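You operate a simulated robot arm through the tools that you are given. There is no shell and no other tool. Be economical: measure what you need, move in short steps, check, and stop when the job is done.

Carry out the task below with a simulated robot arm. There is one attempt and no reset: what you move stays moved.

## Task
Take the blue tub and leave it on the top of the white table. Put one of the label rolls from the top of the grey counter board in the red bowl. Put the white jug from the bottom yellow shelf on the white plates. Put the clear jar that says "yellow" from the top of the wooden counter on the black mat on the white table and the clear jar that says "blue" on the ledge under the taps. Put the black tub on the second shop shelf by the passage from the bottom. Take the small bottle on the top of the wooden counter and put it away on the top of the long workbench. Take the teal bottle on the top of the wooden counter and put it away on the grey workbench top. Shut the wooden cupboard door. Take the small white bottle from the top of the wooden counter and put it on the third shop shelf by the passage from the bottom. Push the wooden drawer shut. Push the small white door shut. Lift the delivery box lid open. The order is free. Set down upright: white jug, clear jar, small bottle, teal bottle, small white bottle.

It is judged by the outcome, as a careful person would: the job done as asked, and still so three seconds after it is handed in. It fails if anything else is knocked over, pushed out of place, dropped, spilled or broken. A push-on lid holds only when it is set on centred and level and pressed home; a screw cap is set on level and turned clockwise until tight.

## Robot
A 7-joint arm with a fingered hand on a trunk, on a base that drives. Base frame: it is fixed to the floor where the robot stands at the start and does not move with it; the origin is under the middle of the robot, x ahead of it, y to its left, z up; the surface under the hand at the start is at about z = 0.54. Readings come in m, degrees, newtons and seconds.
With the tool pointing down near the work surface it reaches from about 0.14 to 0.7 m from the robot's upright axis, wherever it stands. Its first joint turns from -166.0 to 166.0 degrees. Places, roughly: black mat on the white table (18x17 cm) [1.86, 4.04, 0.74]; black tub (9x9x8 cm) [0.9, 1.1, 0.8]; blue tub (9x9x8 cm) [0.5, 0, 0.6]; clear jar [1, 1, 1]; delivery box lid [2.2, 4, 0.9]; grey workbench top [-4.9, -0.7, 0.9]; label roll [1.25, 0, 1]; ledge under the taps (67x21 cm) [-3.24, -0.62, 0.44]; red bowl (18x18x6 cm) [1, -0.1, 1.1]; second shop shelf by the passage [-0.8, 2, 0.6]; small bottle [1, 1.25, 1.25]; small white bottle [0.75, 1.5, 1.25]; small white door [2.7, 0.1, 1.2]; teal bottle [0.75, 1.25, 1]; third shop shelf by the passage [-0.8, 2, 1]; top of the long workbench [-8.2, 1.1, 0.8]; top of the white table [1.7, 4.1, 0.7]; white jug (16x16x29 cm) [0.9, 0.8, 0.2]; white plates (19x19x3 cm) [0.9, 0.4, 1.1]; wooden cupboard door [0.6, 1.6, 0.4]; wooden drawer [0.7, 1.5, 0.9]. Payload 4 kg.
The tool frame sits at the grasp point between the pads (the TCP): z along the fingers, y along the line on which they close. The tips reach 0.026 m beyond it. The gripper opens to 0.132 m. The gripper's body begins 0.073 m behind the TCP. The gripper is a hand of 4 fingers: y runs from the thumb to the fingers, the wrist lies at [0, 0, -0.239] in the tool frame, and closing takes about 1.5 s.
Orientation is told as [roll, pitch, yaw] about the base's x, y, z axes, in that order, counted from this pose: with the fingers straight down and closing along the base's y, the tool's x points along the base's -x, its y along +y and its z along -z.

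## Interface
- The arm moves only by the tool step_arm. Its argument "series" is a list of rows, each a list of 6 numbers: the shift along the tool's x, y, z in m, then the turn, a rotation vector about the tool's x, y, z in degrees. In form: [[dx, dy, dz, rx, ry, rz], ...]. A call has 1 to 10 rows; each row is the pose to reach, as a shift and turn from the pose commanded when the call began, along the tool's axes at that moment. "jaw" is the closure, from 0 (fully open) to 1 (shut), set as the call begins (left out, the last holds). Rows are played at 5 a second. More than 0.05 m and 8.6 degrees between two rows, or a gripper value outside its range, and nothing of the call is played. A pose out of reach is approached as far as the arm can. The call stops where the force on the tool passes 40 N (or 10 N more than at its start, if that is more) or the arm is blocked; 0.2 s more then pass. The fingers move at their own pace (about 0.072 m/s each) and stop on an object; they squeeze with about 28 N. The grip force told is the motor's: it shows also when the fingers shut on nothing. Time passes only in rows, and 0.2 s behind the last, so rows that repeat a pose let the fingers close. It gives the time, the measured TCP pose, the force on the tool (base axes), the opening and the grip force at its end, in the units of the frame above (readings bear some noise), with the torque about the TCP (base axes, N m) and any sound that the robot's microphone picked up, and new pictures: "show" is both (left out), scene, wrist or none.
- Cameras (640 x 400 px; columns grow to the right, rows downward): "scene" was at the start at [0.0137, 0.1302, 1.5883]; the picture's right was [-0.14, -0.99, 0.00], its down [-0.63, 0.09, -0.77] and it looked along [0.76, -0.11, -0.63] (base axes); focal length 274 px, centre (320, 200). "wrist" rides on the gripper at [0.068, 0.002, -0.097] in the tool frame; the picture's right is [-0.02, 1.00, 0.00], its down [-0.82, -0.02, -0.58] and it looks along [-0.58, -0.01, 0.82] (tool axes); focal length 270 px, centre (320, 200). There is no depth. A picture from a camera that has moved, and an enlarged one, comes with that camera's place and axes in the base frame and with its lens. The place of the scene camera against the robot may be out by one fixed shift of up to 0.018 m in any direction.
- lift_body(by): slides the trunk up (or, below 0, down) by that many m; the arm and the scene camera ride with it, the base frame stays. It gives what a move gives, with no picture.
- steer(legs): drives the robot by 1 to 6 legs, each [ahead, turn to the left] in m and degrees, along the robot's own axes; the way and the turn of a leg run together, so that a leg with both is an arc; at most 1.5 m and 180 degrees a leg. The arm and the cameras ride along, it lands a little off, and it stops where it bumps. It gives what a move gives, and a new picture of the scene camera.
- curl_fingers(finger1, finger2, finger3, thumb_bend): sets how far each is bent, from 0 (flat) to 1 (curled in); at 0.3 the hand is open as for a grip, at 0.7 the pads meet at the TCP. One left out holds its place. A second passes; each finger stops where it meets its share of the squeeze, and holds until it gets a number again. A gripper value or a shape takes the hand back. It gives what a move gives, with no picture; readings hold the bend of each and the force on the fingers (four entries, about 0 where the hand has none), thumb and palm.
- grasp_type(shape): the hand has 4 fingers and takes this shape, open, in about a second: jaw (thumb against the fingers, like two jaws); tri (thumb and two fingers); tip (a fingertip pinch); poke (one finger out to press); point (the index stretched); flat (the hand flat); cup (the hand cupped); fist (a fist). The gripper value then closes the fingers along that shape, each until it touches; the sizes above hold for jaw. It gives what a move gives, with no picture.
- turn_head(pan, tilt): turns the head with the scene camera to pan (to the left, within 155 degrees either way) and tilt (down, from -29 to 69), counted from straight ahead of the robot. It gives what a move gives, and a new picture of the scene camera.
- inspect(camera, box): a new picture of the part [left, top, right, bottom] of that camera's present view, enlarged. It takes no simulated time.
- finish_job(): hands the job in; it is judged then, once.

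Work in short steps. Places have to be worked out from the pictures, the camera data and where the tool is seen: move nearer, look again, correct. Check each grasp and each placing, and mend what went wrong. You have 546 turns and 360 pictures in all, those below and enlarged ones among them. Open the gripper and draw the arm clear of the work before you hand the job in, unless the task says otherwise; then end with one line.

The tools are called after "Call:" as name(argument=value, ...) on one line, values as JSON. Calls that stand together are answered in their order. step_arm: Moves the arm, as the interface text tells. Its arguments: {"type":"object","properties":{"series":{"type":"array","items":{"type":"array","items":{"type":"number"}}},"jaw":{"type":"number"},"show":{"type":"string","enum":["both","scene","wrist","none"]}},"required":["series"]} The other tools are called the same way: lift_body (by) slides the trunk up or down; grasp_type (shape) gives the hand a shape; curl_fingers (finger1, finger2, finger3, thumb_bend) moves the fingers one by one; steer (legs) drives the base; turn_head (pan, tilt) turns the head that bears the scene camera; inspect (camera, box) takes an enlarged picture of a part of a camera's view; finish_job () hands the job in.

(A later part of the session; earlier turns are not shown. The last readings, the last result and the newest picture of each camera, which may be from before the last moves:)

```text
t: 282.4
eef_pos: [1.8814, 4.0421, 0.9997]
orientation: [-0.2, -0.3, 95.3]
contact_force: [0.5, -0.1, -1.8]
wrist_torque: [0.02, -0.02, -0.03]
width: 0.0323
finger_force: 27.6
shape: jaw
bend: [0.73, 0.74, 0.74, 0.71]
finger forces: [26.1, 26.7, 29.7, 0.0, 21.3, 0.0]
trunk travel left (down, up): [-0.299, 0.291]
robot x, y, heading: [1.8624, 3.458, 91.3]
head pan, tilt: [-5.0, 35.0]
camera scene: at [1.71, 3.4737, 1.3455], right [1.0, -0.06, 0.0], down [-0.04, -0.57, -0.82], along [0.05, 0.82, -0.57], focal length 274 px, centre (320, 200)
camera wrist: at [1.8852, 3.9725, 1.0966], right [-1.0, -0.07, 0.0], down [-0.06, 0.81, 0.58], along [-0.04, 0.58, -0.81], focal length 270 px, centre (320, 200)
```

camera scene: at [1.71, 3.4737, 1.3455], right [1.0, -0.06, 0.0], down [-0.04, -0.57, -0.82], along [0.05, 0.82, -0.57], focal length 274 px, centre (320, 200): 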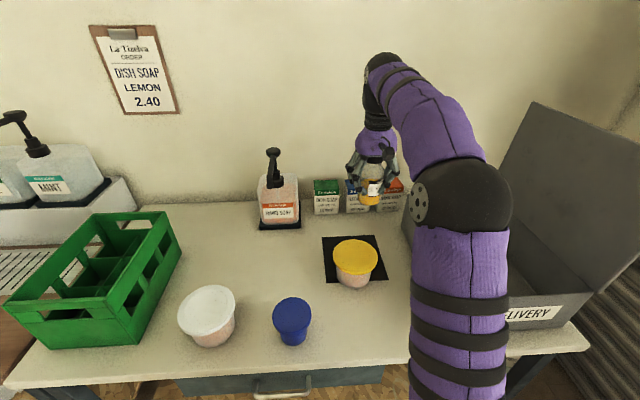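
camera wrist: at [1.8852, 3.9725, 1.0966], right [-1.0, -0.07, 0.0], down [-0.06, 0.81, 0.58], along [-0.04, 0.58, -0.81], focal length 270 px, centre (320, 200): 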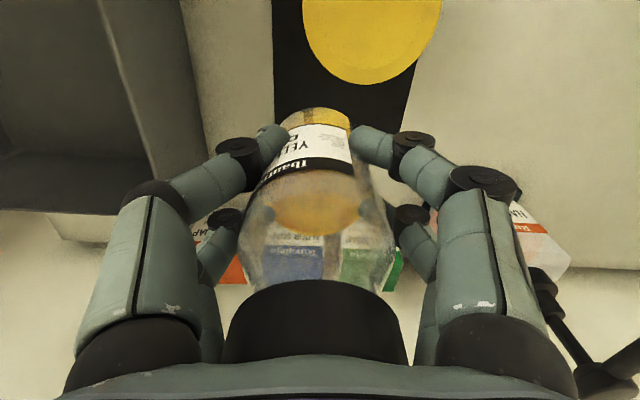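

The mat's right edge is x 1.939 and the tub lid reaches to about (1.90, 4.04), so the free back-right corner at (1.897, 4.085) fits the jar. I'll rotate the hand 35° so the fingers avoid the tub, and move over it.

Call:
step_arm(series=[[-0.01, -0.005, 0, 0, 0, 8], [-0.02, -0.01, 0, 0, 0, 16], [-0.03, -0.015, 0, 0, 0, 24], [-0.04, -0.0195, 0, 0, 0, 32], [-0.0414, -0.0195, 0, 0, 0, 35], [-0.0414, -0.0195, 0, 0, 0, 35]], show="none")

Call:
step_arm(series=[[0, 0, 0.04, 0, 0, 0], [0, 0, 0.08, 0, 0, 0], [0, 0, 0.12, 0, 0, 0], [0, 0, 0.15, 0, 0, 0], [0, 0, 0.15, 0, 0, 0]])

```text
t: 283.8
eef_pos: [1.8981, 4.0834, 1.0003]
orientation: [0.0, -0.4, 60.4]
contact_force: [-0.2, 0.6, -1.4]
wrist_torque: [-0.05, 0.0, 0.01]
width: 0.0323
finger_force: 28.1
shape: jaw
bend: [0.73, 0.74, 0.74, 0.71]
finger forces: [26.1, 26.7, 30.0, 0.0, 21.6, 0.1]
trunk travel left (down, up): [-0.299, 0.291]
robot x, y, heading: [1.8676, 3.4551, 91.6]
head pan, tilt: [-5.0, 35.0]
```

```text
t: 285.0
eef_pos: [1.9006, 4.0833, 0.8509]
orientation: [0.0, -0.2, 60.4]
contact_force: [-0.3, -0.7, -1.9]
wrist_torque: [0.0, 0.01, -0.01]
width: 0.0319
finger_force: 27.8
shape: jaw
bend: [0.73, 0.74, 0.73, 0.71]
finger forces: [26.3, 26.8, 30.6, 0.0, 22.0, 0.0]
trunk travel left (down, up): [-0.299, 0.291]
robot x, y, heading: [1.8658, 3.4608, 91.0]
head pan, tilt: [-5.0, 35.0]
camera scene: at [1.71, 3.4736, 1.3455], right [1.0, -0.06, 0.0], down [-0.04, -0.57, -0.82], along [0.05, 0.82, -0.57], focal length 274 px, centre (320, 200)
camera wrist: at [1.8641, 4.025, 0.9472], right [-0.86, 0.52, 0.0], down [0.42, 0.7, 0.58], along [0.3, 0.5, -0.81], focal length 270 px, centre (320, 200)
```

scene: 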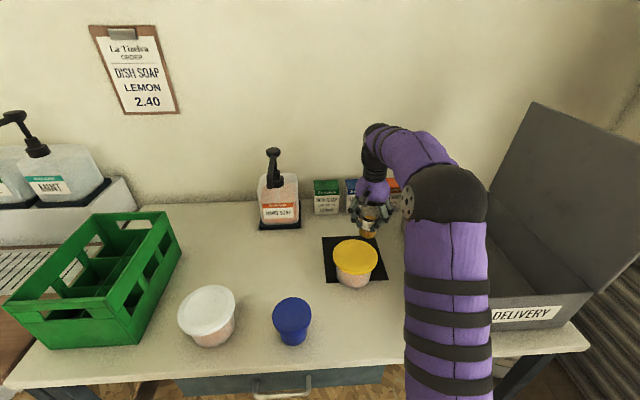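
wrist: 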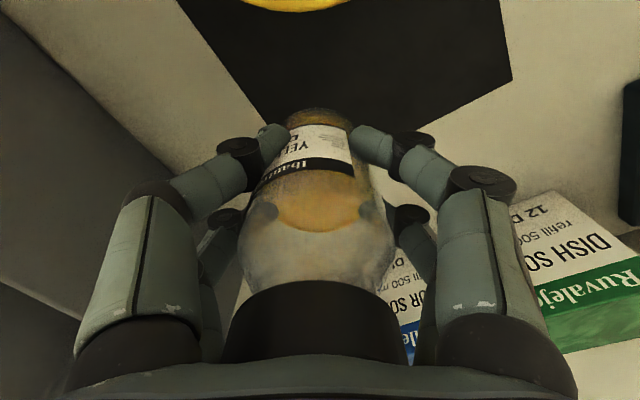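

The projection shows the jar base landing well inside the mat corner. I'll lower it until contact.

Call:
step_arm(series=[[0, 0, 0.015, 0, 0, 0], [0, 0, 0.023, 0, 0, 0], [0, 0, 0.028, 0, 0, 0], [0, 0, 0.032, 0, 0, 0], [0, 0, 0.036, 0, 0, 0], [0, 0, 0.04, 0, 0, 0]], show="wrist")

```text
t: 286.4
eef_pos: [1.8988, 4.0842, 0.8119]
orientation: [0.1, -0.2, 60.3]
contact_force: [0.9, -0.2, -0.9]
wrist_torque: [-0.01, 0.02, 0.0]
width: 0.032
finger_force: 28.2
shape: jaw
bend: [0.73, 0.74, 0.73, 0.71]
finger forces: [26.2, 26.8, 30.8, 0.0, 22.3, 0.0]
trunk travel left (down, up): [-0.299, 0.291]
robot x, y, heading: [1.8663, 3.4596, 91.1]
head pan, tilt: [-5.0, 35.0]
camera wrist: at [1.8632, 4.0249, 0.9081], right [-0.86, 0.52, 0.0], down [0.42, 0.7, 0.58], along [0.3, 0.5, -0.81], focal length 270 px, centre (320, 200)
```

wrist: 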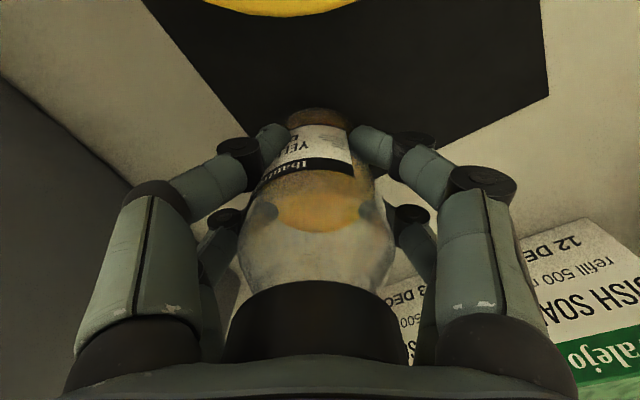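

No contact yet; I continue down in 3 mm steps.

Call:
step_arm(series=[[0, 0, 0.003, 0, 0, 0], [0, 0, 0.006, 0, 0, 0], [0, 0, 0.009, 0, 0, 0], [0, 0, 0.012, 0, 0, 0]], show="none")

```text
t: 287.4
eef_pos: [1.8987, 4.0845, 0.7987]
orientation: [-0.1, -0.3, 60.3]
contact_force: [0.3, 0.3, -1.3]
wrist_torque: [-0.02, 0.02, -0.01]
width: 0.0316
finger_force: 28.1
shape: jaw
bend: [0.73, 0.74, 0.73, 0.71]
finger forces: [26.3, 26.7, 30.9, 0.1, 22.3, 0.0]
trunk travel left (down, up): [-0.299, 0.291]
robot x, y, heading: [1.8709, 3.4571, 91.1]
head pan, tilt: [-5.0, 35.0]
```

Call:
step_arm(series=[[0, 0, 0.003, 0, 0, 0], [0, 0, 0.006, 0, 0, 0], [0, 0, 0.009, 0, 0, 0], [0, 0, 0.012, 0, 0, 0]], show="scene")

```text
t: 288.3
eef_pos: [1.899, 4.0854, 0.7973]
orientation: [0.4, -1.1, 60.3]
contact_force: [-0.7, -5.1, 19.8]
wrist_torque: [-0.22, -0.05, -0.03]
width: 0.0325
finger_force: 27.7
shape: jaw
bend: [0.74, 0.74, 0.74, 0.71]
finger forces: [30.9, 29.5, 34.1, 0.1, 26.8, 0.1]
trunk travel left (down, up): [-0.299, 0.291]
robot x, y, heading: [1.869, 3.4562, 91.5]
head pan, tilt: [-5.0, 35.0]
stopped in row 4: the force on the tool passed its limit at 44 N (the readings are from after the stop); the commanded pose is now the measured one
camera scene: at [1.7098, 3.4711, 1.3454], right [1.0, -0.06, 0.0], down [-0.04, -0.57, -0.82], along [0.05, 0.82, -0.57], focal length 274 px, centre (320, 200)
```

scene: 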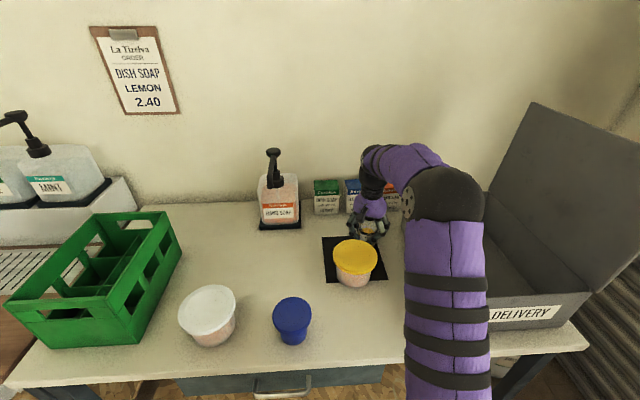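

Contact: the jar is on the mat. I'll ease off and open partially.

Call:
step_arm(series=[[0, 0, -0.002, 0, 0, 0], [0, 0, -0.002, 0, 0, 0]], show="none")

Call:
step_arm(series=[[0, 0, 0, 0, 0, 0], [0, 0, 0, 0, 0, 0], [0, 0, 0, 0, 0, 0], [0, 0, 0, 0, 0, 0], [0, 0, 0, 0, 0, 0]], jaw=0.25, show="wrist")

```text
t: 288.9
eef_pos: [1.898, 4.0856, 0.7979]
orientation: [0.3, -0.9, 60.2]
contact_force: [-1.7, -3.5, 22.4]
wrist_torque: [-0.07, -0.08, 0.0]
width: 0.0325
finger_force: 28.1
shape: jaw
bend: [0.74, 0.74, 0.74, 0.71]
finger forces: [30.8, 30.2, 34.1, 0.0, 26.0, 0.0]
trunk travel left (down, up): [-0.299, 0.291]
robot x, y, heading: [1.8642, 3.4573, 91.4]
head pan, tilt: [-5.0, 35.0]
```

```text
t: 290.1
eef_pos: [1.8981, 4.0864, 0.7944]
orientation: [0.2, -0.7, 60.4]
contact_force: [0.6, 0.1, 0.1]
wrist_torque: [0.03, 0.01, -0.02]
width: 0.0989
finger_force: 0.0
shape: jaw
bend: [0.64, 0.64, 0.64, 0.51]
finger forces: [0.0, 0.0, 0.2, 0.1, 0.0, 0.0]
trunk travel left (down, up): [-0.299, 0.291]
robot x, y, heading: [1.867, 3.459, 91.5]
head pan, tilt: [-5.0, 35.0]
camera wrist: at [1.8632, 4.0259, 0.8917], right [-0.86, 0.52, 0.0], down [0.42, 0.69, 0.59], along [0.3, 0.51, -0.81], focal length 270 px, centre (320, 200)
```

wrist: 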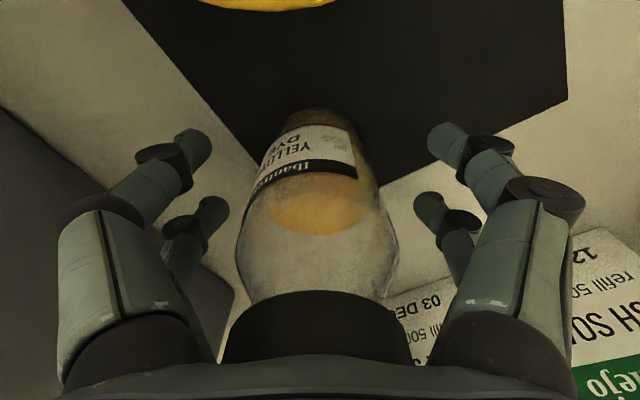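

The jar stands free. I'll rise straight up with the trunk.

Call:
lift_body(by=0.28)

Call:
inspect(camera="wrist", box=[0, 0, 640, 400])

Call:
inspect(camera="scene", box=[200, 180, 500, 400])

```text
t: 292.9
eef_pos: [1.8987, 4.0867, 1.0759]
orientation: [0.3, -0.8, 60.4]
contact_force: [-0.3, 0.3, -0.6]
wrist_torque: [0.02, 0.02, 0.01]
width: 0.0987
finger_force: 0.1
shape: jaw
bend: [0.64, 0.64, 0.64, 0.51]
finger forces: [0.0, 0.0, 0.0, 0.0, 0.0, 0.0]
trunk travel left (down, up): [-0.579, 0.011]
robot x, y, heading: [1.8677, 3.4571, 91.4]
head pan, tilt: [-5.0, 35.0]
```

```text
1.00 times, centred on (320, 200) of wrist (not enlarged: the box is as wide or as high as the picture)
camera zoom: at [1.8632, 4.026, 1.1718], right [-0.86, 0.52, 0.0], down [0.42, 0.69, 0.59], along [0.3, 0.51, -0.81], focal length 270 px, centre (320, 200)
```

zoom: 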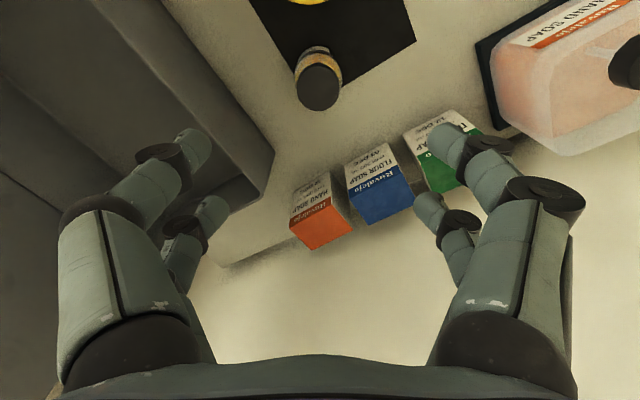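

```text
1.82 times, centred on (350, 290) of scene
camera zoom: at [1.7099, 3.4735, 1.6254], right [1.0, -0.06, 0.0], down [-0.04, -0.57, -0.82], along [0.05, 0.82, -0.57], focal length 498 px, centre (266, 36)
```

zoom: 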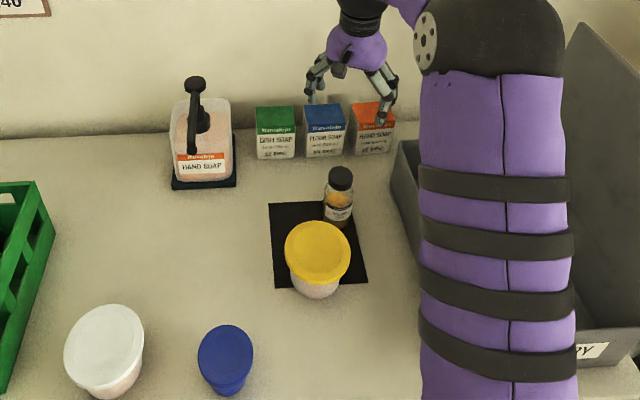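

The yellow jar stands on the mat. Next: shut the cupboard door and drawer. I'll tuck the arm and drive round to the front aisle.

Call:
step_arm(series=[[0.03, 0.015, -0.02, 0, 0, -6], [0.06, 0.03, -0.04, 0, 0, -12], [0.09, 0.045, -0.07, 0, 0, -18], [0.12, 0.06, -0.1, 0, 0, -24], [0.15, 0.075, -0.13, 0, 0, -31], [0.18, 0.09, -0.16, 0, 0, -31], [0.21, 0.105, -0.18, 0, 0, -31], [0.23, 0.11, -0.19, 0, 0, -31], [0.23, 0.11, -0.19, 0, 0, -31]], show="none", jaw=0.4)

Call:
steer(legs=[[-0.65, 0], [0, 88], [1.2, 0], [0.4, 0]])

Call:
turn_head(pan=60, tilt=35)

```text
t: 294.9
eef_pos: [1.6898, 3.9389, 1.2619]
orientation: [-0.2, -0.8, 91.4]
contact_force: [-0.2, -0.5, 0.0]
wrist_torque: [0.01, 0.02, -0.03]
width: 0.0798
finger_force: 0.1
shape: jaw
bend: [0.71, 0.71, 0.71, 0.7]
finger forces: [0.0, 0.0, 0.1, 0.0, 0.0, 0.1]
trunk travel left (down, up): [-0.579, 0.011]
robot x, y, heading: [1.8653, 3.4585, 91.6]
head pan, tilt: [-5.0, 35.0]
```

```text
t: 310.5
eef_pos: [-0.2074, 2.6277, 1.2602]
orientation: [-0.2, -0.8, -179.1]
contact_force: [0.4, 0.7, -1.4]
wrist_torque: [-0.03, 0.01, 0.01]
width: 0.0794
finger_force: 0.0
shape: jaw
bend: [0.71, 0.71, 0.71, 0.7]
finger forces: [0.0, 0.0, 0.0, 0.0, 0.1, 0.0]
trunk travel left (down, up): [-0.579, 0.011]
robot x, y, heading: [0.2746, 2.7964, -178.8]
head pan, tilt: [-5.0, 35.0]
camera scene: at [0.2372, 2.645, 1.6254], right [0.07, 1.0, 0.0], down [0.57, -0.04, -0.82], along [-0.82, 0.06, -0.57], focal length 274 px, centre (320, 200)
```

scene: 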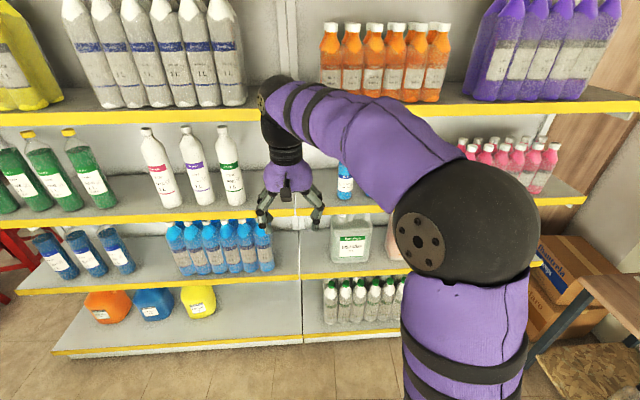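

```text
t: 311.9
eef_pos: [-0.2066, 2.628, 1.2619]
orientation: [-0.3, -0.8, -179.1]
contact_force: [0.3, -0.3, 1.1]
wrist_torque: [-0.02, 0.01, 0.0]
width: 0.0795
finger_force: 0.0
shape: jaw
bend: [0.71, 0.71, 0.71, 0.7]
finger forces: [0.0, 0.1, 0.0, 0.1, 0.0, 0.0]
trunk travel left (down, up): [-0.579, 0.011]
robot x, y, heading: [0.2723, 2.8013, -179.2]
head pan, tilt: [60.0, 35.0]
camera scene: at [0.2827, 2.5619, 1.6255], right [-0.87, 0.49, 0.0], down [0.28, 0.5, -0.82], along [-0.4, -0.72, -0.57], focal length 274 px, centre (320, 200)
```

scene: 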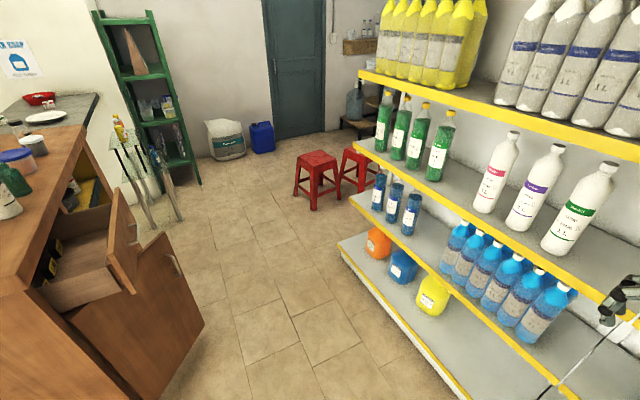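

The drawer is out over the door, whose free edge is near (0.44, 1.40) with its hinge near (0.70, 1.68). I'll shut the drawer first. Tucking the hand and driving down the aisle to (0.03, 1.55).

Call:
step_arm(series=[[0.04, -0.04, 0, 0, 0, 0], [0.07, -0.08, 0, 0, 0, 0], [0.1, -0.11, 0, 0, 0, 0], [0.14, -0.13, 0, 0, 0, 0], [0.17, -0.15, 0, 0, 0, 0], [0.17, -0.15, 0, 0, 0, 0]], show="none")

Call:
steer(legs=[[0.23, 0], [0, 90], [1.15, 0]])

Call:
turn_head(pan=50, tilt=50)

```text
refused: row 1 steps farther than a row can; nothing moved
```

```text
t: 323.2
eef_pos: [0.1593, 1.1598, 1.2633]
orientation: [-0.3, -0.8, -92.3]
contact_force: [-0.7, 0.0, 0.1]
wrist_torque: [0.01, 0.05, -0.01]
width: 0.0795
finger_force: 0.1
shape: jaw
bend: [0.71, 0.71, 0.71, 0.7]
finger forces: [0.1, 0.0, 0.1, 0.0, 0.1, 0.1]
trunk travel left (down, up): [-0.579, 0.011]
robot x, y, heading: [0.0166, 1.6487, -92.7]
head pan, tilt: [60.0, 35.0]
camera scene: at [0.2328, 1.6458, 1.6255], right [-0.54, -0.84, 0.0], down [-0.48, 0.31, -0.82], along [0.69, -0.44, -0.57], focal length 274 px, centre (320, 200)
```

scene: 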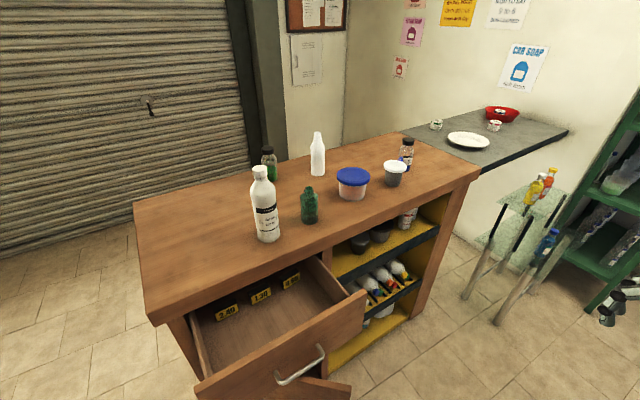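

```text
t: 323.9
eef_pos: [0.1604, 1.1604, 1.2627]
orientation: [-0.2, -0.9, -92.3]
contact_force: [0.7, -0.1, 0.9]
wrist_torque: [-0.01, 0.01, 0.01]
width: 0.0795
finger_force: 0.0
shape: jaw
bend: [0.71, 0.71, 0.71, 0.7]
finger forces: [0.1, 0.1, 0.0, 0.0, 0.0, 0.1]
trunk travel left (down, up): [-0.579, 0.011]
robot x, y, heading: [0.0131, 1.6478, -92.5]
head pan, tilt: [50.0, 50.0]
camera scene: at [0.2154, 1.6413, 1.6038], right [-0.67, -0.74, 0.0], down [-0.57, 0.52, -0.64], along [0.47, -0.43, -0.77], focal length 274 px, centre (320, 200)
```

scene: 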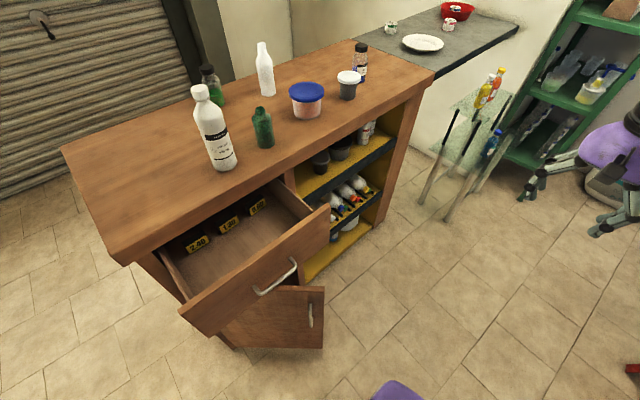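

A clear view: the drawer front is at x≈0.58 (y 1.27–1.74, z 0.80–0.95) and its handle is near (0.53, 1.51, 0.88). I'll turn to face it, tuck the hand and tilt it forward 45° with closed fingers.

Call:
steer(legs=[[0, 92]])

Call:
step_arm(series=[[0.03, -0.03, 0, 0, 0, 0], [0.06, -0.065, 0, 0, 0, 0], [0.09, -0.1, 0, 0, 0, 0], [0.11, -0.14, 0, 0, 0, 0], [0.13, -0.18, 0, 0, 0, 0], [0.13, -0.18, 0, 0, -8, 0], [0.13, -0.18, 0, 0, -16, 0], [0.13, -0.18, 0, 0, -24, 0], [0.13, -0.18, 0, 0, -32, 0], [0.13, -0.18, 0, 0, -40, 0]], jaw=1, show="scene")

```text
t: 328.6
eef_pos: [0.5036, 1.7957, 1.2613]
orientation: [-0.1, -0.7, -2.4]
contact_force: [0.2, 0.2, -0.4]
wrist_torque: [-0.01, 0.0, 0.04]
width: 0.0798
finger_force: 0.0
shape: jaw
bend: [0.71, 0.71, 0.71, 0.7]
finger forces: [0.0, 0.1, 0.0, 0.0, 0.1, 0.0]
trunk travel left (down, up): [-0.579, 0.011]
robot x, y, heading: [0.0173, 1.6477, -2.4]
head pan, tilt: [50.0, 50.0]
camera scene: at [0.002, 1.8518, 1.6037], right [0.74, -0.67, 0.0], down [-0.52, -0.57, -0.64], along [0.43, 0.47, -0.77], focal length 274 px, centre (320, 200)
```

scene: 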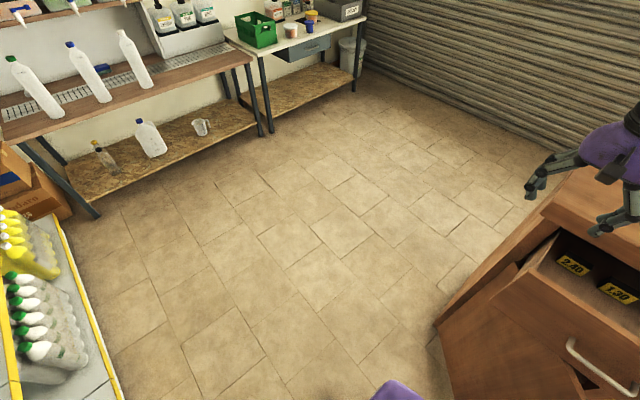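

```text
t: 330.8
eef_pos: [0.368, 1.6216, 1.2607]
orientation: [-0.4, -41.0, -2.1]
contact_force: [0.1, 0.1, -0.1]
wrist_torque: [0.03, -0.03, 0.04]
width: 0.0002
finger_force: 28.1
shape: jaw
bend: [0.62, 0.63, 0.63, 0.7]
finger forces: [0.0, 0.0, 0.0, 0.0, 0.1, 0.0]
trunk travel left (down, up): [-0.579, 0.011]
robot x, y, heading: [0.0145, 1.6495, -2.3]
head pan, tilt: [50.0, 50.0]
camera scene: at [0.0016, 1.8518, 1.6038], right [0.74, -0.67, 0.0], down [-0.52, -0.57, -0.64], along [0.43, 0.47, -0.77], focal length 274 px, centre (320, 200)
```

scene: 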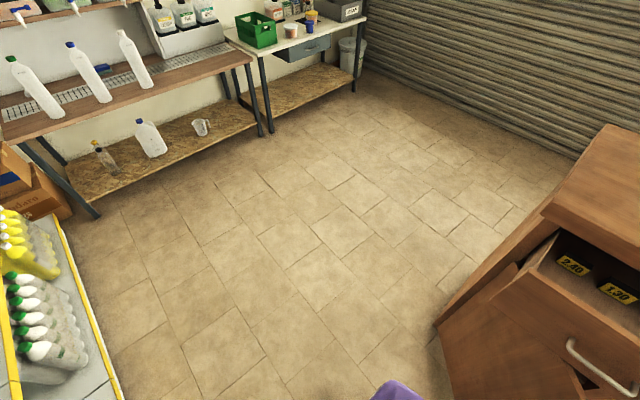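

Now I lower the trunk so the fingertips face the drawer front, and look.

Call:
lift_body(by=-0.36)

Call:
turn_head(pan=-5, tilt=45)

```text
t: 333.1
eef_pos: [0.3828, 1.6222, 0.9595]
orientation: [-1.1, -32.6, -1.8]
contact_force: [-0.3, 0.2, 1.1]
wrist_torque: [-0.01, 0.02, -0.01]
width: 0.0001
finger_force: 27.7
shape: jaw
bend: [0.62, 0.63, 0.63, 0.7]
finger forces: [0.0, 0.1, 0.0, 0.0, 0.0, 0.0]
trunk travel left (down, up): [-0.326, 0.264]
robot x, y, heading: [0.0147, 1.6491, -2.4]
head pan, tilt: [50.0, 50.0]
stopped: the arm was blocked; the commanded pose is now the measured one
```

```text
t: 334.3
eef_pos: [0.3835, 1.6233, 0.9653]
orientation: [-1.1, -32.7, -1.7]
contact_force: [0.1, -0.7, 0.2]
wrist_torque: [0.01, 0.01, -0.03]
width: 0.0
finger_force: 28.2
shape: jaw
bend: [0.62, 0.63, 0.63, 0.7]
finger forces: [0.0, 0.0, 0.0, 0.0, 0.1, 0.0]
trunk travel left (down, up): [-0.326, 0.264]
robot x, y, heading: [0.0129, 1.6482, -2.3]
head pan, tilt: [-5.0, 45.0]
camera scene: at [0.0306, 1.7845, 1.3579], right [-0.13, -0.99, 0.0], down [-0.7, 0.09, -0.71], along [0.7, -0.09, -0.71], focal length 274 px, centre (320, 200)
```

scene: 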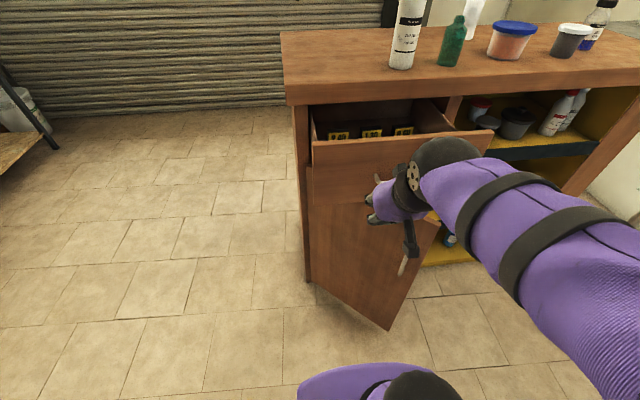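

Lowering was blocked by something other than the hand. I'll look at the elbow side.

Call:
turn_head(pan=-75, tilt=55)

```text
t: 335.7
eef_pos: [0.3831, 1.6228, 0.9645]
orientation: [-1.1, -32.7, -1.7]
contact_force: [-0.5, 0.4, -0.9]
wrist_torque: [0.02, 0.0, 0.02]
width: 0.0003
finger_force: 28.1
shape: jaw
bend: [0.62, 0.63, 0.63, 0.7]
finger forces: [0.0, 0.0, 0.0, 0.0, 0.0, 0.0]
trunk travel left (down, up): [-0.326, 0.264]
robot x, y, heading: [0.0156, 1.6505, -2.2]
head pan, tilt: [-75.0, 55.0]
camera scene: at [-0.0343, 1.7246, 1.3444], right [-0.98, -0.22, 0.0], down [-0.18, 0.8, -0.57], along [0.13, -0.56, -0.82], focal length 274 px, centre (320, 200)
```

scene: 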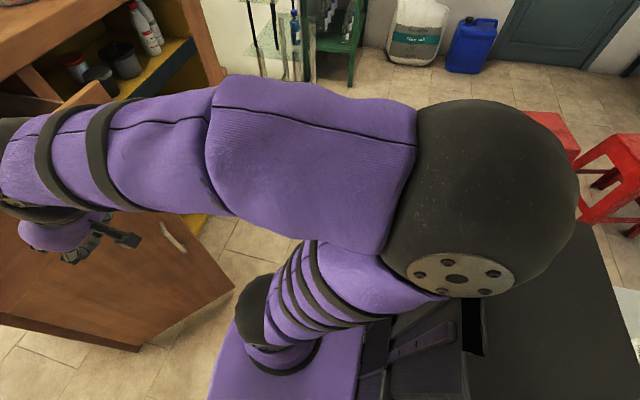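

The elbow rests back over the robot's own rear box. I'll raise, bring the tool vertical with the hand further forward, then lower again.

Call:
lift_body(by=0.26)

Call:
step_arm(series=[[0, -0.02, 0, 0, 8, 0], [0, -0.04, 0, 0, 16, 0], [0, -0.06, 0, 0, 24, 0], [0, -0.08, 0, 0, 32, 0], [0, -0.1, 0, 0, 32, 0], [0, -0.12, 0, 0, 32, 0], [0, -0.12, 0, 0, 32, 0]], show="none")

Call:
step_arm(series=[[-0.03, 0, 0, 0, 0, 0], [-0.06, 0, 0, 0, 0, 0], [-0.06, 0, 0, 0, 0, 0]], show="none")

Call:
lift_body(by=-0.33)

Call:
turn_head(pan=0, tilt=45)

```text
t: 338.4
eef_pos: [0.3829, 1.6222, 1.2259]
orientation: [-1.1, -32.6, -1.7]
contact_force: [0.0, 0.4, 0.2]
wrist_torque: [0.0, 0.0, 0.01]
width: 0.0
finger_force: 27.8
shape: jaw
bend: [0.62, 0.63, 0.63, 0.7]
finger forces: [0.0, 0.1, 0.0, 0.0, 0.0, 0.1]
trunk travel left (down, up): [-0.586, 0.004]
robot x, y, heading: [0.0168, 1.6525, -2.5]
head pan, tilt: [-75.0, 55.0]
```

```text
t: 340.0
eef_pos: [0.3778, 1.5038, 1.2268]
orientation: [-0.9, -0.7, -2.3]
contact_force: [0.5, 0.3, -0.3]
wrist_torque: [-0.01, -0.02, -0.03]
width: 0.0
finger_force: 28.0
shape: jaw
bend: [0.62, 0.63, 0.63, 0.7]
finger forces: [0.2, 0.0, 0.1, 0.0, 0.0, 0.1]
trunk travel left (down, up): [-0.586, 0.004]
robot x, y, heading: [0.0117, 1.6513, -2.2]
head pan, tilt: [-75.0, 55.0]
```

```text
t: 340.8
eef_pos: [0.4395, 1.4997, 1.2287]
orientation: [-0.9, -0.7, -2.3]
contact_force: [-0.5, -0.2, -0.3]
wrist_torque: [0.01, -0.02, -0.01]
width: 0.0
finger_force: 28.1
shape: jaw
bend: [0.62, 0.63, 0.63, 0.7]
finger forces: [0.0, 0.0, 0.0, 0.0, 0.0, 0.0]
trunk travel left (down, up): [-0.586, 0.004]
robot x, y, heading: [0.0147, 1.6505, -2.4]
head pan, tilt: [-75.0, 55.0]
```

```text
t: 344.0
eef_pos: [0.4388, 1.4999, 0.8988]
orientation: [-0.9, -0.7, -2.2]
contact_force: [-0.1, 0.3, -0.3]
wrist_torque: [0.01, -0.04, 0.01]
width: 0.0
finger_force: 27.5
shape: jaw
bend: [0.62, 0.63, 0.63, 0.7]
finger forces: [0.0, 0.0, 0.0, 0.0, 0.1, 0.0]
trunk travel left (down, up): [-0.256, 0.334]
robot x, y, heading: [0.0174, 1.6504, -2.4]
head pan, tilt: [-75.0, 55.0]
```

```text
t: 345.5
eef_pos: [0.4393, 1.5005, 0.8989]
orientation: [-0.9, -0.8, -2.3]
contact_force: [-0.4, 0.2, -1.0]
wrist_torque: [0.01, -0.01, 0.0]
width: 0.0001
finger_force: 28.1
shape: jaw
bend: [0.62, 0.63, 0.63, 0.7]
finger forces: [0.1, 0.1, 0.1, 0.0, 0.1, 0.1]
trunk travel left (down, up): [-0.256, 0.334]
robot x, y, heading: [0.0121, 1.6479, -2.5]
head pan, tilt: [0.0, 45.0]
camera scene: at [0.0312, 1.7914, 1.2878], right [-0.04, -1.0, 0.0], down [-0.71, 0.03, -0.71], along [0.71, -0.03, -0.71], focal length 274 px, centre (320, 200)
```

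scene: 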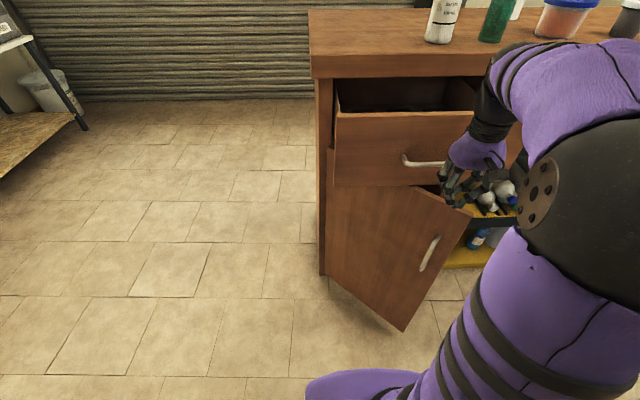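

The fingers are aligned with the drawer handle. I'll push it in +x.

Call:
step_arm(series=[[-0.03, 0, 0, 0, 0, 0], [-0.06, 0, 0, 0, 0, 0], [-0.09, 0, 0, 0, 0, 0], [-0.12, 0, 0, 0, 0, 0], [-0.15, 0, 0, 0, 0, 0], [-0.17, 0, 0, 0, 0, 0], [-0.19, 0, 0, 0, 0, 0], [-0.21, 0, 0, 0, 0, 0]], show="scene")

```text
t: 347.3
eef_pos: [0.6479, 1.492, 0.9034]
orientation: [-1.0, -0.9, -2.3]
contact_force: [-0.2, 0.8, -0.8]
wrist_torque: [0.02, -0.02, -0.03]
width: 0.0
finger_force: 28.3
shape: jaw
bend: [0.62, 0.63, 0.63, 0.7]
finger forces: [0.0, 0.0, 0.1, 0.0, 0.1, 0.1]
trunk travel left (down, up): [-0.256, 0.334]
robot x, y, heading: [0.0147, 1.6494, -2.2]
head pan, tilt: [0.0, 45.0]
camera scene: at [0.0311, 1.7915, 1.2878], right [-0.04, -1.0, 0.0], down [-0.71, 0.03, -0.71], along [0.71, -0.03, -0.71], focal length 274 px, centre (320, 200)
```

scene: 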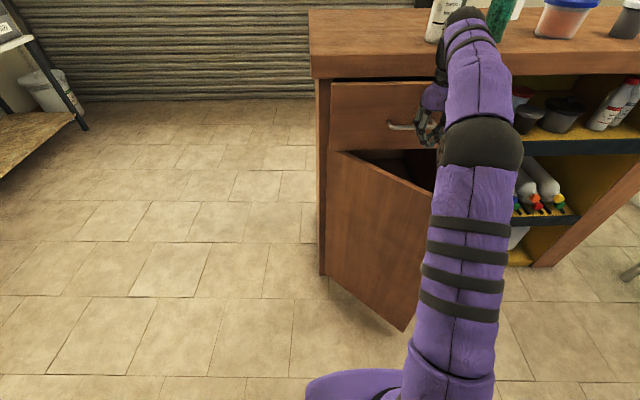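

Almost closed. I push the last bit, stopping on contact.

Call:
step_arm(series=[[-0.01, 0, 0, 0, 0, 0], [-0.02, 0, 0, 0, 0, 0], [-0.03, 0, 0, 0, 0, 0], [-0.04, 0, 0, 0, 0, 0], [-0.05, 0, 0, 0, 0, 0]], show="scene")

```text
t: 348.5
eef_pos: [0.6822, 1.4923, 0.8961]
orientation: [-1.0, -0.6, -2.3]
contact_force: [-0.3, -0.3, 0.3]
wrist_torque: [0.02, 0.01, 0.02]
width: 0.0
finger_force: 28.0
shape: jaw
bend: [0.62, 0.63, 0.63, 0.7]
finger forces: [0.0, 0.5, 0.0, 0.0, 0.1, 0.1]
out of reach, approached as far as the arm can: row 4, 5
trunk travel left (down, up): [-0.256, 0.334]
robot x, y, heading: [0.0129, 1.6496, -2.2]
head pan, tilt: [0.0, 45.0]
camera scene: at [0.0313, 1.7914, 1.2878], right [-0.04, -1.0, 0.0], down [-0.71, 0.03, -0.71], along [0.71, -0.03, -0.71], focal length 274 px, centre (320, 200)
```

scene: 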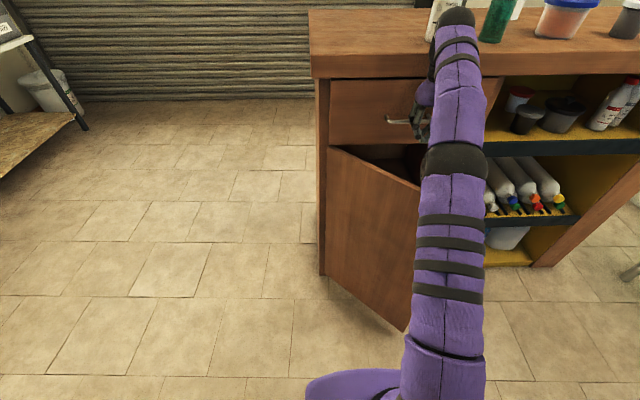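

Out of arm reach; I'll nudge the base forward to press and check.

Call:
steer(legs=[[0.04, 0]])

Call:
inspect(camera="scene", box=[290, 50, 510, 220])

```text
t: 349.3
eef_pos: [0.6846, 1.4912, 0.898]
orientation: [-0.8, 0.9, -2.3]
contact_force: [-15.0, 1.9, 3.0]
wrist_torque: [0.05, -0.18, 0.43]
width: 0.0
finger_force: 27.3
shape: jaw
bend: [0.62, 0.63, 0.63, 0.7]
finger forces: [0.1, 15.2, 0.0, 0.0, 0.0, 0.0]
trunk travel left (down, up): [-0.256, 0.334]
robot x, y, heading: [0.0228, 1.6443, -2.5]
head pan, tilt: [0.0, 45.0]
stopped in leg 1: the force on the tool passed its limit at 76 N (the readings are from after the stop); the commanded pose is now the measured one
camera scene: at [0.0415, 1.7912, 1.2878], right [-0.04, -1.0, 0.0], down [-0.71, 0.03, -0.71], along [0.71, -0.03, -0.71], focal length 274 px, centre (320, 200)
```

scene: 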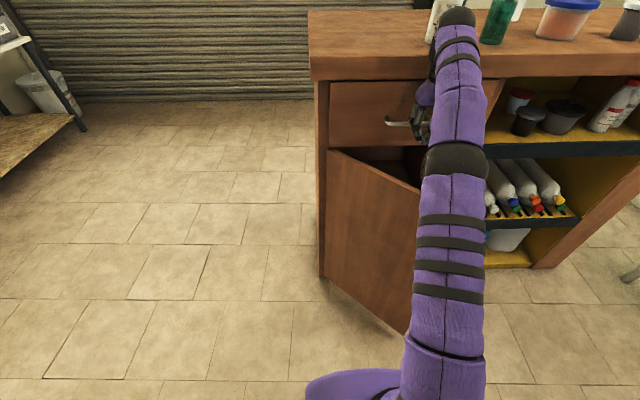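

```text
2.35 times, centred on (400, 135) of scene
camera zoom: at [0.0415, 1.7912, 1.2878], right [-0.04, -1.0, 0.0], down [-0.71, 0.03, -0.71], along [0.71, -0.03, -0.71], focal length 644 px, centre (132, 353)
```

zoom: 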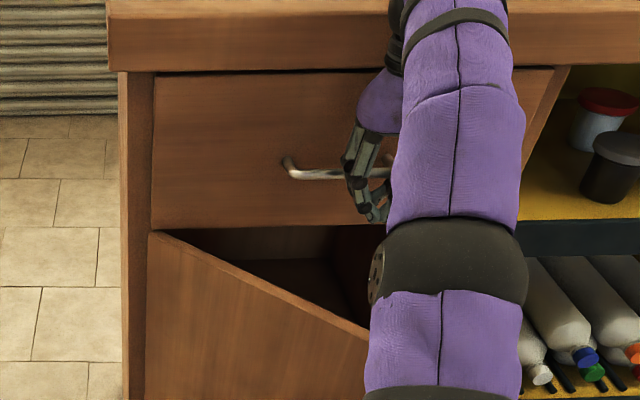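

The drawer is fully shut. Next the cupboard door: I'll withdraw the hand to x≈0.42, y≈1.45 and lower.

Call:
step_arm(series=[[0.04, 0, 0, 0, 0, 0], [0.08, 0, 0, 0, 0, 0], [0.12, -0.01, 0, 0, 0, 0], [0.16, -0.02, 0, 0, 0, 0], [0.2, -0.03, 0, 0, 0, 0], [0.24, -0.04, 0, 0, 0, 0], [0.27, -0.04, 0, 0, 0, 0], [0.27, -0.04, 0, 0, 0, 0]], show="none")

Call:
lift_body(by=-0.25)

Call:
turn_head(pan=-20, tilt=45)

```text
t: 351.1
eef_pos: [0.4145, 1.4644, 0.9014]
orientation: [-0.7, 0.8, -2.3]
contact_force: [-0.3, 0.5, 0.2]
wrist_torque: [0.0, -0.01, 0.02]
width: 0.0002
finger_force: 28.4
shape: jaw
bend: [0.62, 0.63, 0.63, 0.7]
finger forces: [0.0, 0.0, 0.1, 0.1, 0.0, 0.1]
trunk travel left (down, up): [-0.256, 0.334]
robot x, y, heading: [0.023, 1.6509, -2.5]
head pan, tilt: [0.0, 45.0]
```

```text
t: 353.7
eef_pos: [0.4153, 1.4657, 0.6512]
orientation: [-0.7, 0.8, -2.3]
contact_force: [-0.9, -0.9, -1.0]
wrist_torque: [-0.02, 0.0, 0.01]
width: 0.0
finger_force: 28.3
shape: jaw
bend: [0.62, 0.63, 0.63, 0.7]
finger forces: [0.0, 0.1, 0.0, 0.0, 0.0, 0.1]
trunk travel left (down, up): [-0.006, 0.584]
robot x, y, heading: [0.0272, 1.6498, -2.4]
head pan, tilt: [0.0, 45.0]
```

```text
t: 354.5
eef_pos: [0.4141, 1.4627, 0.6519]
orientation: [-0.7, 0.8, -2.2]
contact_force: [0.0, 0.4, 1.6]
wrist_torque: [-0.03, -0.05, -0.02]
width: 0.0
finger_force: 28.2
shape: jaw
bend: [0.62, 0.63, 0.63, 0.7]
finger forces: [0.1, 0.0, 0.0, 0.0, 0.0, 0.1]
trunk travel left (down, up): [-0.006, 0.584]
robot x, y, heading: [0.0241, 1.6502, -2.6]
head pan, tilt: [-20.0, 45.0]
camera scene: at [0.0372, 1.7634, 1.0378], right [-0.38, -0.92, 0.0], down [-0.65, 0.27, -0.71], along [0.65, -0.27, -0.71], focal length 274 px, centre (320, 200)
```

scene: 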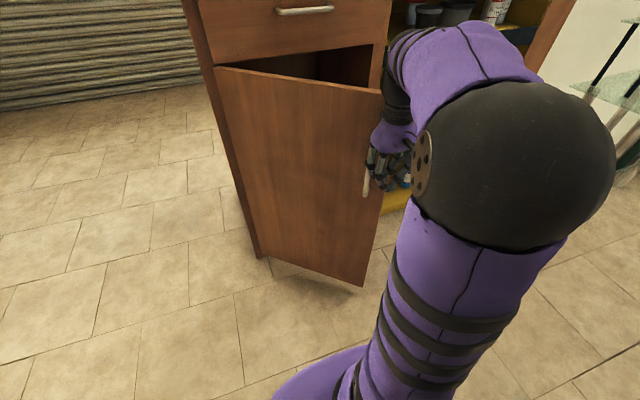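

The hand is beside the door's free edge on the outside. I'll push +x with a slight -y drift.

Call:
step_arm(series=[[-0.03, -0.01, 0, 0, 0, 0], [-0.06, -0.02, 0, 0, 0, 0], [-0.09, -0.03, 0, 0, 0, 0], [-0.12, -0.045, 0, 0, 0, 0], [-0.15, -0.06, 0, 0, 0, 0], [-0.18, -0.07, 0, 0, 0, 0], [-0.2, -0.08, 0, 0, 0, 0], [-0.22, -0.085, 0, 0, 0, 0], [-0.22, -0.085, 0, 0, 0, 0]], show="scene")

```text
t: 356.5
eef_pos: [0.6308, 1.3706, 0.6502]
orientation: [-0.7, 0.9, -2.5]
contact_force: [-0.7, -0.5, -0.6]
wrist_torque: [-0.01, 0.0, 0.01]
width: 0.0
finger_force: 28.1
shape: jaw
bend: [0.62, 0.63, 0.63, 0.7]
finger forces: [0.0, 0.0, 0.0, 0.0, 0.0, 0.1]
trunk travel left (down, up): [-0.006, 0.584]
robot x, y, heading: [0.032, 1.6544, -2.6]
head pan, tilt: [-20.0, 45.0]
camera scene: at [0.0373, 1.7633, 1.0378], right [-0.38, -0.92, 0.0], down [-0.65, 0.27, -0.71], along [0.65, -0.27, -0.71], focal length 274 px, centre (320, 200)
```

scene: 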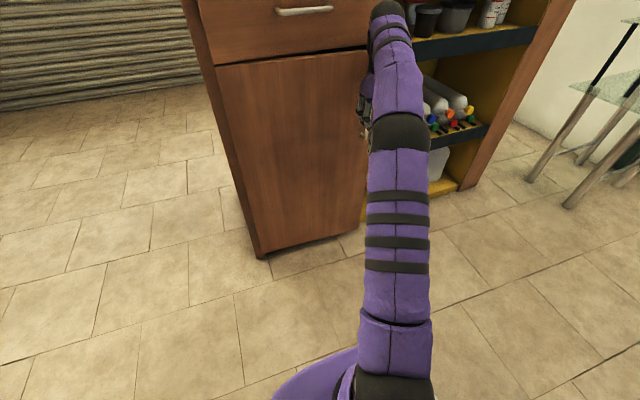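

Nearly closed; pressing the last bit.

Call:
step_arm(series=[[-0.015, 0, 0, 0, 0, 0], [-0.03, 0, 0, 0, 0, 0], [-0.045, 0, 0, 0, 0, 0], [-0.06, 0, 0, 0, 0, 0], [-0.075, 0, 0, 0, 0, 0]], show="scene")

Call:
inspect(camera="scene", box=[180, 0, 420, 270])

```text
t: 357.7
eef_pos: [0.6522, 1.3758, 0.6375]
orientation: [-0.7, 0.8, -2.3]
contact_force: [0.2, 0.5, -0.4]
wrist_torque: [-0.01, 0.0, -0.02]
width: 0.0
finger_force: 27.8
shape: jaw
bend: [0.62, 0.63, 0.63, 0.7]
finger forces: [0.0, 0.0, 0.1, 0.1, 0.1, 0.1]
out of reach, approached as far as the arm can: row 2, 3, 4, 5
trunk travel left (down, up): [-0.006, 0.584]
robot x, y, heading: [0.0206, 1.6471, -2.3]
head pan, tilt: [-20.0, 45.0]
camera scene: at [0.0373, 1.7633, 1.0378], right [-0.38, -0.92, 0.0], down [-0.65, 0.27, -0.71], along [0.65, -0.27, -0.71], focal length 274 px, centre (320, 200)
```

scene: 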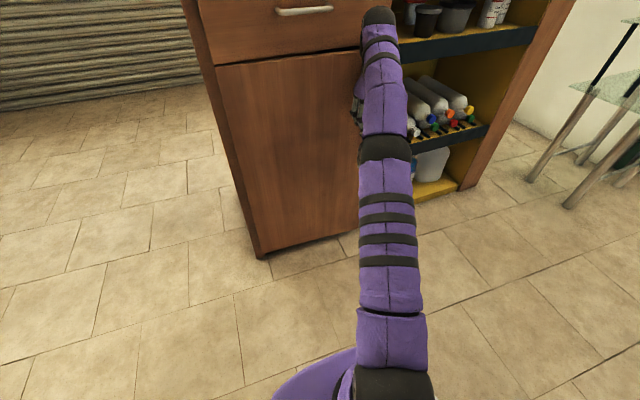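

```text
1.48 times, centred on (300, 135) of scene
camera zoom: at [0.0373, 1.7633, 1.0378], right [-0.38, -0.92, 0.0], down [-0.65, 0.27, -0.71], along [0.65, -0.27, -0.71], focal length 405 px, centre (350, 296)
```

zoom: 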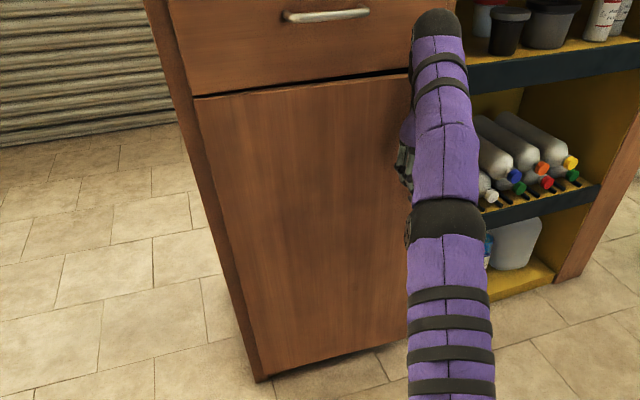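

I'll nudge the base forward to press the door fully.

Call:
steer(legs=[[0.06, 0]])

```text
t: 358.7
eef_pos: [0.6871, 1.3722, 0.6372]
orientation: [-0.6, 2.4, -3.0]
contact_force: [-8.6, 2.8, 1.2]
wrist_torque: [-0.01, -0.02, -0.15]
width: 0.0
finger_force: 27.8
shape: jaw
bend: [0.62, 0.63, 0.63, 0.7]
finger forces: [0.1, 0.0, 8.8, 0.0, 0.0, 0.0]
trunk travel left (down, up): [-0.006, 0.584]
robot x, y, heading: [0.0673, 1.6488, -2.5]
head pan, tilt: [-20.0, 45.0]
stopped in leg 1: the force on the tool passed its limit at 75 N (the readings are from after the stop); the commanded pose is now the measured one
camera scene: at [0.079, 1.7615, 1.0378], right [-0.38, -0.92, 0.0], down [-0.65, 0.27, -0.71], along [0.65, -0.27, -0.71], focal length 274 px, centre (320, 200)
```

scene: 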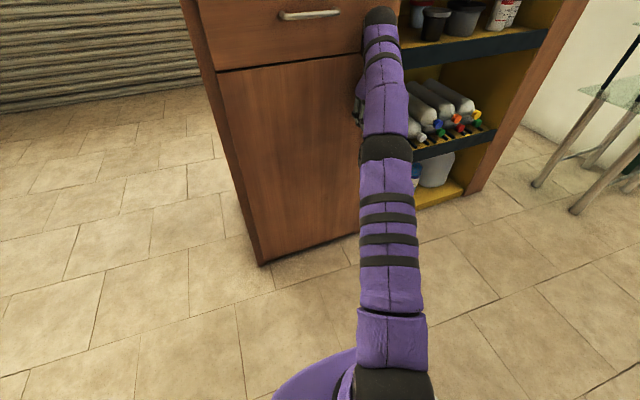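

Firm contact. I'll pull the hand back and verify the door.

Call:
step_arm(series=[[0.04, 0, 0, 0, 0, 0], [0.08, 0, 0, 0, 0, 0], [0.12, 0, 0, 0, 0, 0], [0.16, 0, 0, 0, 0, 0], [0.2, 0, 0, 0, 0, 0], [0.23, 0, 0, 0, 0, 0], [0.23, 0, 0, 0, 0, 0]], show="none")

Call:
lift_body(by=0.3)

Call:
turn_head(pan=-25, tilt=50)

```text
t: 360.3
eef_pos: [0.4584, 1.3844, 0.6481]
orientation: [-0.6, 2.3, -3.0]
contact_force: [0.1, -0.5, -0.1]
wrist_torque: [0.02, 0.0, 0.01]
width: 0.0
finger_force: 28.0
shape: jaw
bend: [0.62, 0.63, 0.63, 0.7]
finger forces: [0.0, 0.0, 0.0, 0.0, 0.1, 0.1]
trunk travel left (down, up): [-0.006, 0.584]
robot x, y, heading: [0.0669, 1.6491, -2.7]
head pan, tilt: [-20.0, 45.0]
```

```text
t: 363.3
eef_pos: [0.4593, 1.3842, 0.9481]
orientation: [-0.6, 2.3, -3.0]
contact_force: [0.4, 0.1, 0.8]
wrist_torque: [0.05, -0.03, 0.0]
width: 0.0
finger_force: 27.5
shape: jaw
bend: [0.62, 0.63, 0.63, 0.7]
finger forces: [0.1, 0.1, 0.0, 0.0, 0.1, 0.1]
trunk travel left (down, up): [-0.306, 0.284]
robot x, y, heading: [0.068, 1.6446, -2.5]
head pan, tilt: [-20.0, 45.0]
```

```text
t: 363.9
eef_pos: [0.4586, 1.3842, 0.947]
orientation: [-0.6, 2.3, -3.0]
contact_force: [0.3, 0.1, -0.6]
wrist_torque: [0.02, 0.01, -0.01]
width: 0.0002
finger_force: 28.2
shape: jaw
bend: [0.62, 0.63, 0.63, 0.7]
finger forces: [0.0, 0.0, 0.0, 0.0, 0.1, 0.1]
trunk travel left (down, up): [-0.306, 0.284]
robot x, y, heading: [0.0671, 1.6458, -2.9]
head pan, tilt: [-25.0, 50.0]
camera scene: at [0.0728, 1.757, 1.3309], right [-0.46, -0.89, 0.0], down [-0.68, 0.35, -0.64], along [0.57, -0.3, -0.77], focal length 274 px, centre (320, 200)
```

scene: 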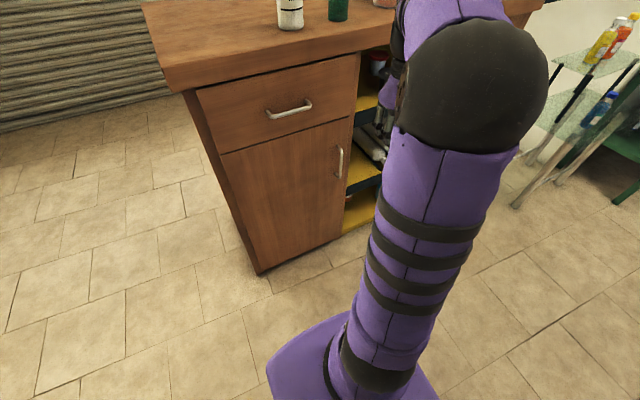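

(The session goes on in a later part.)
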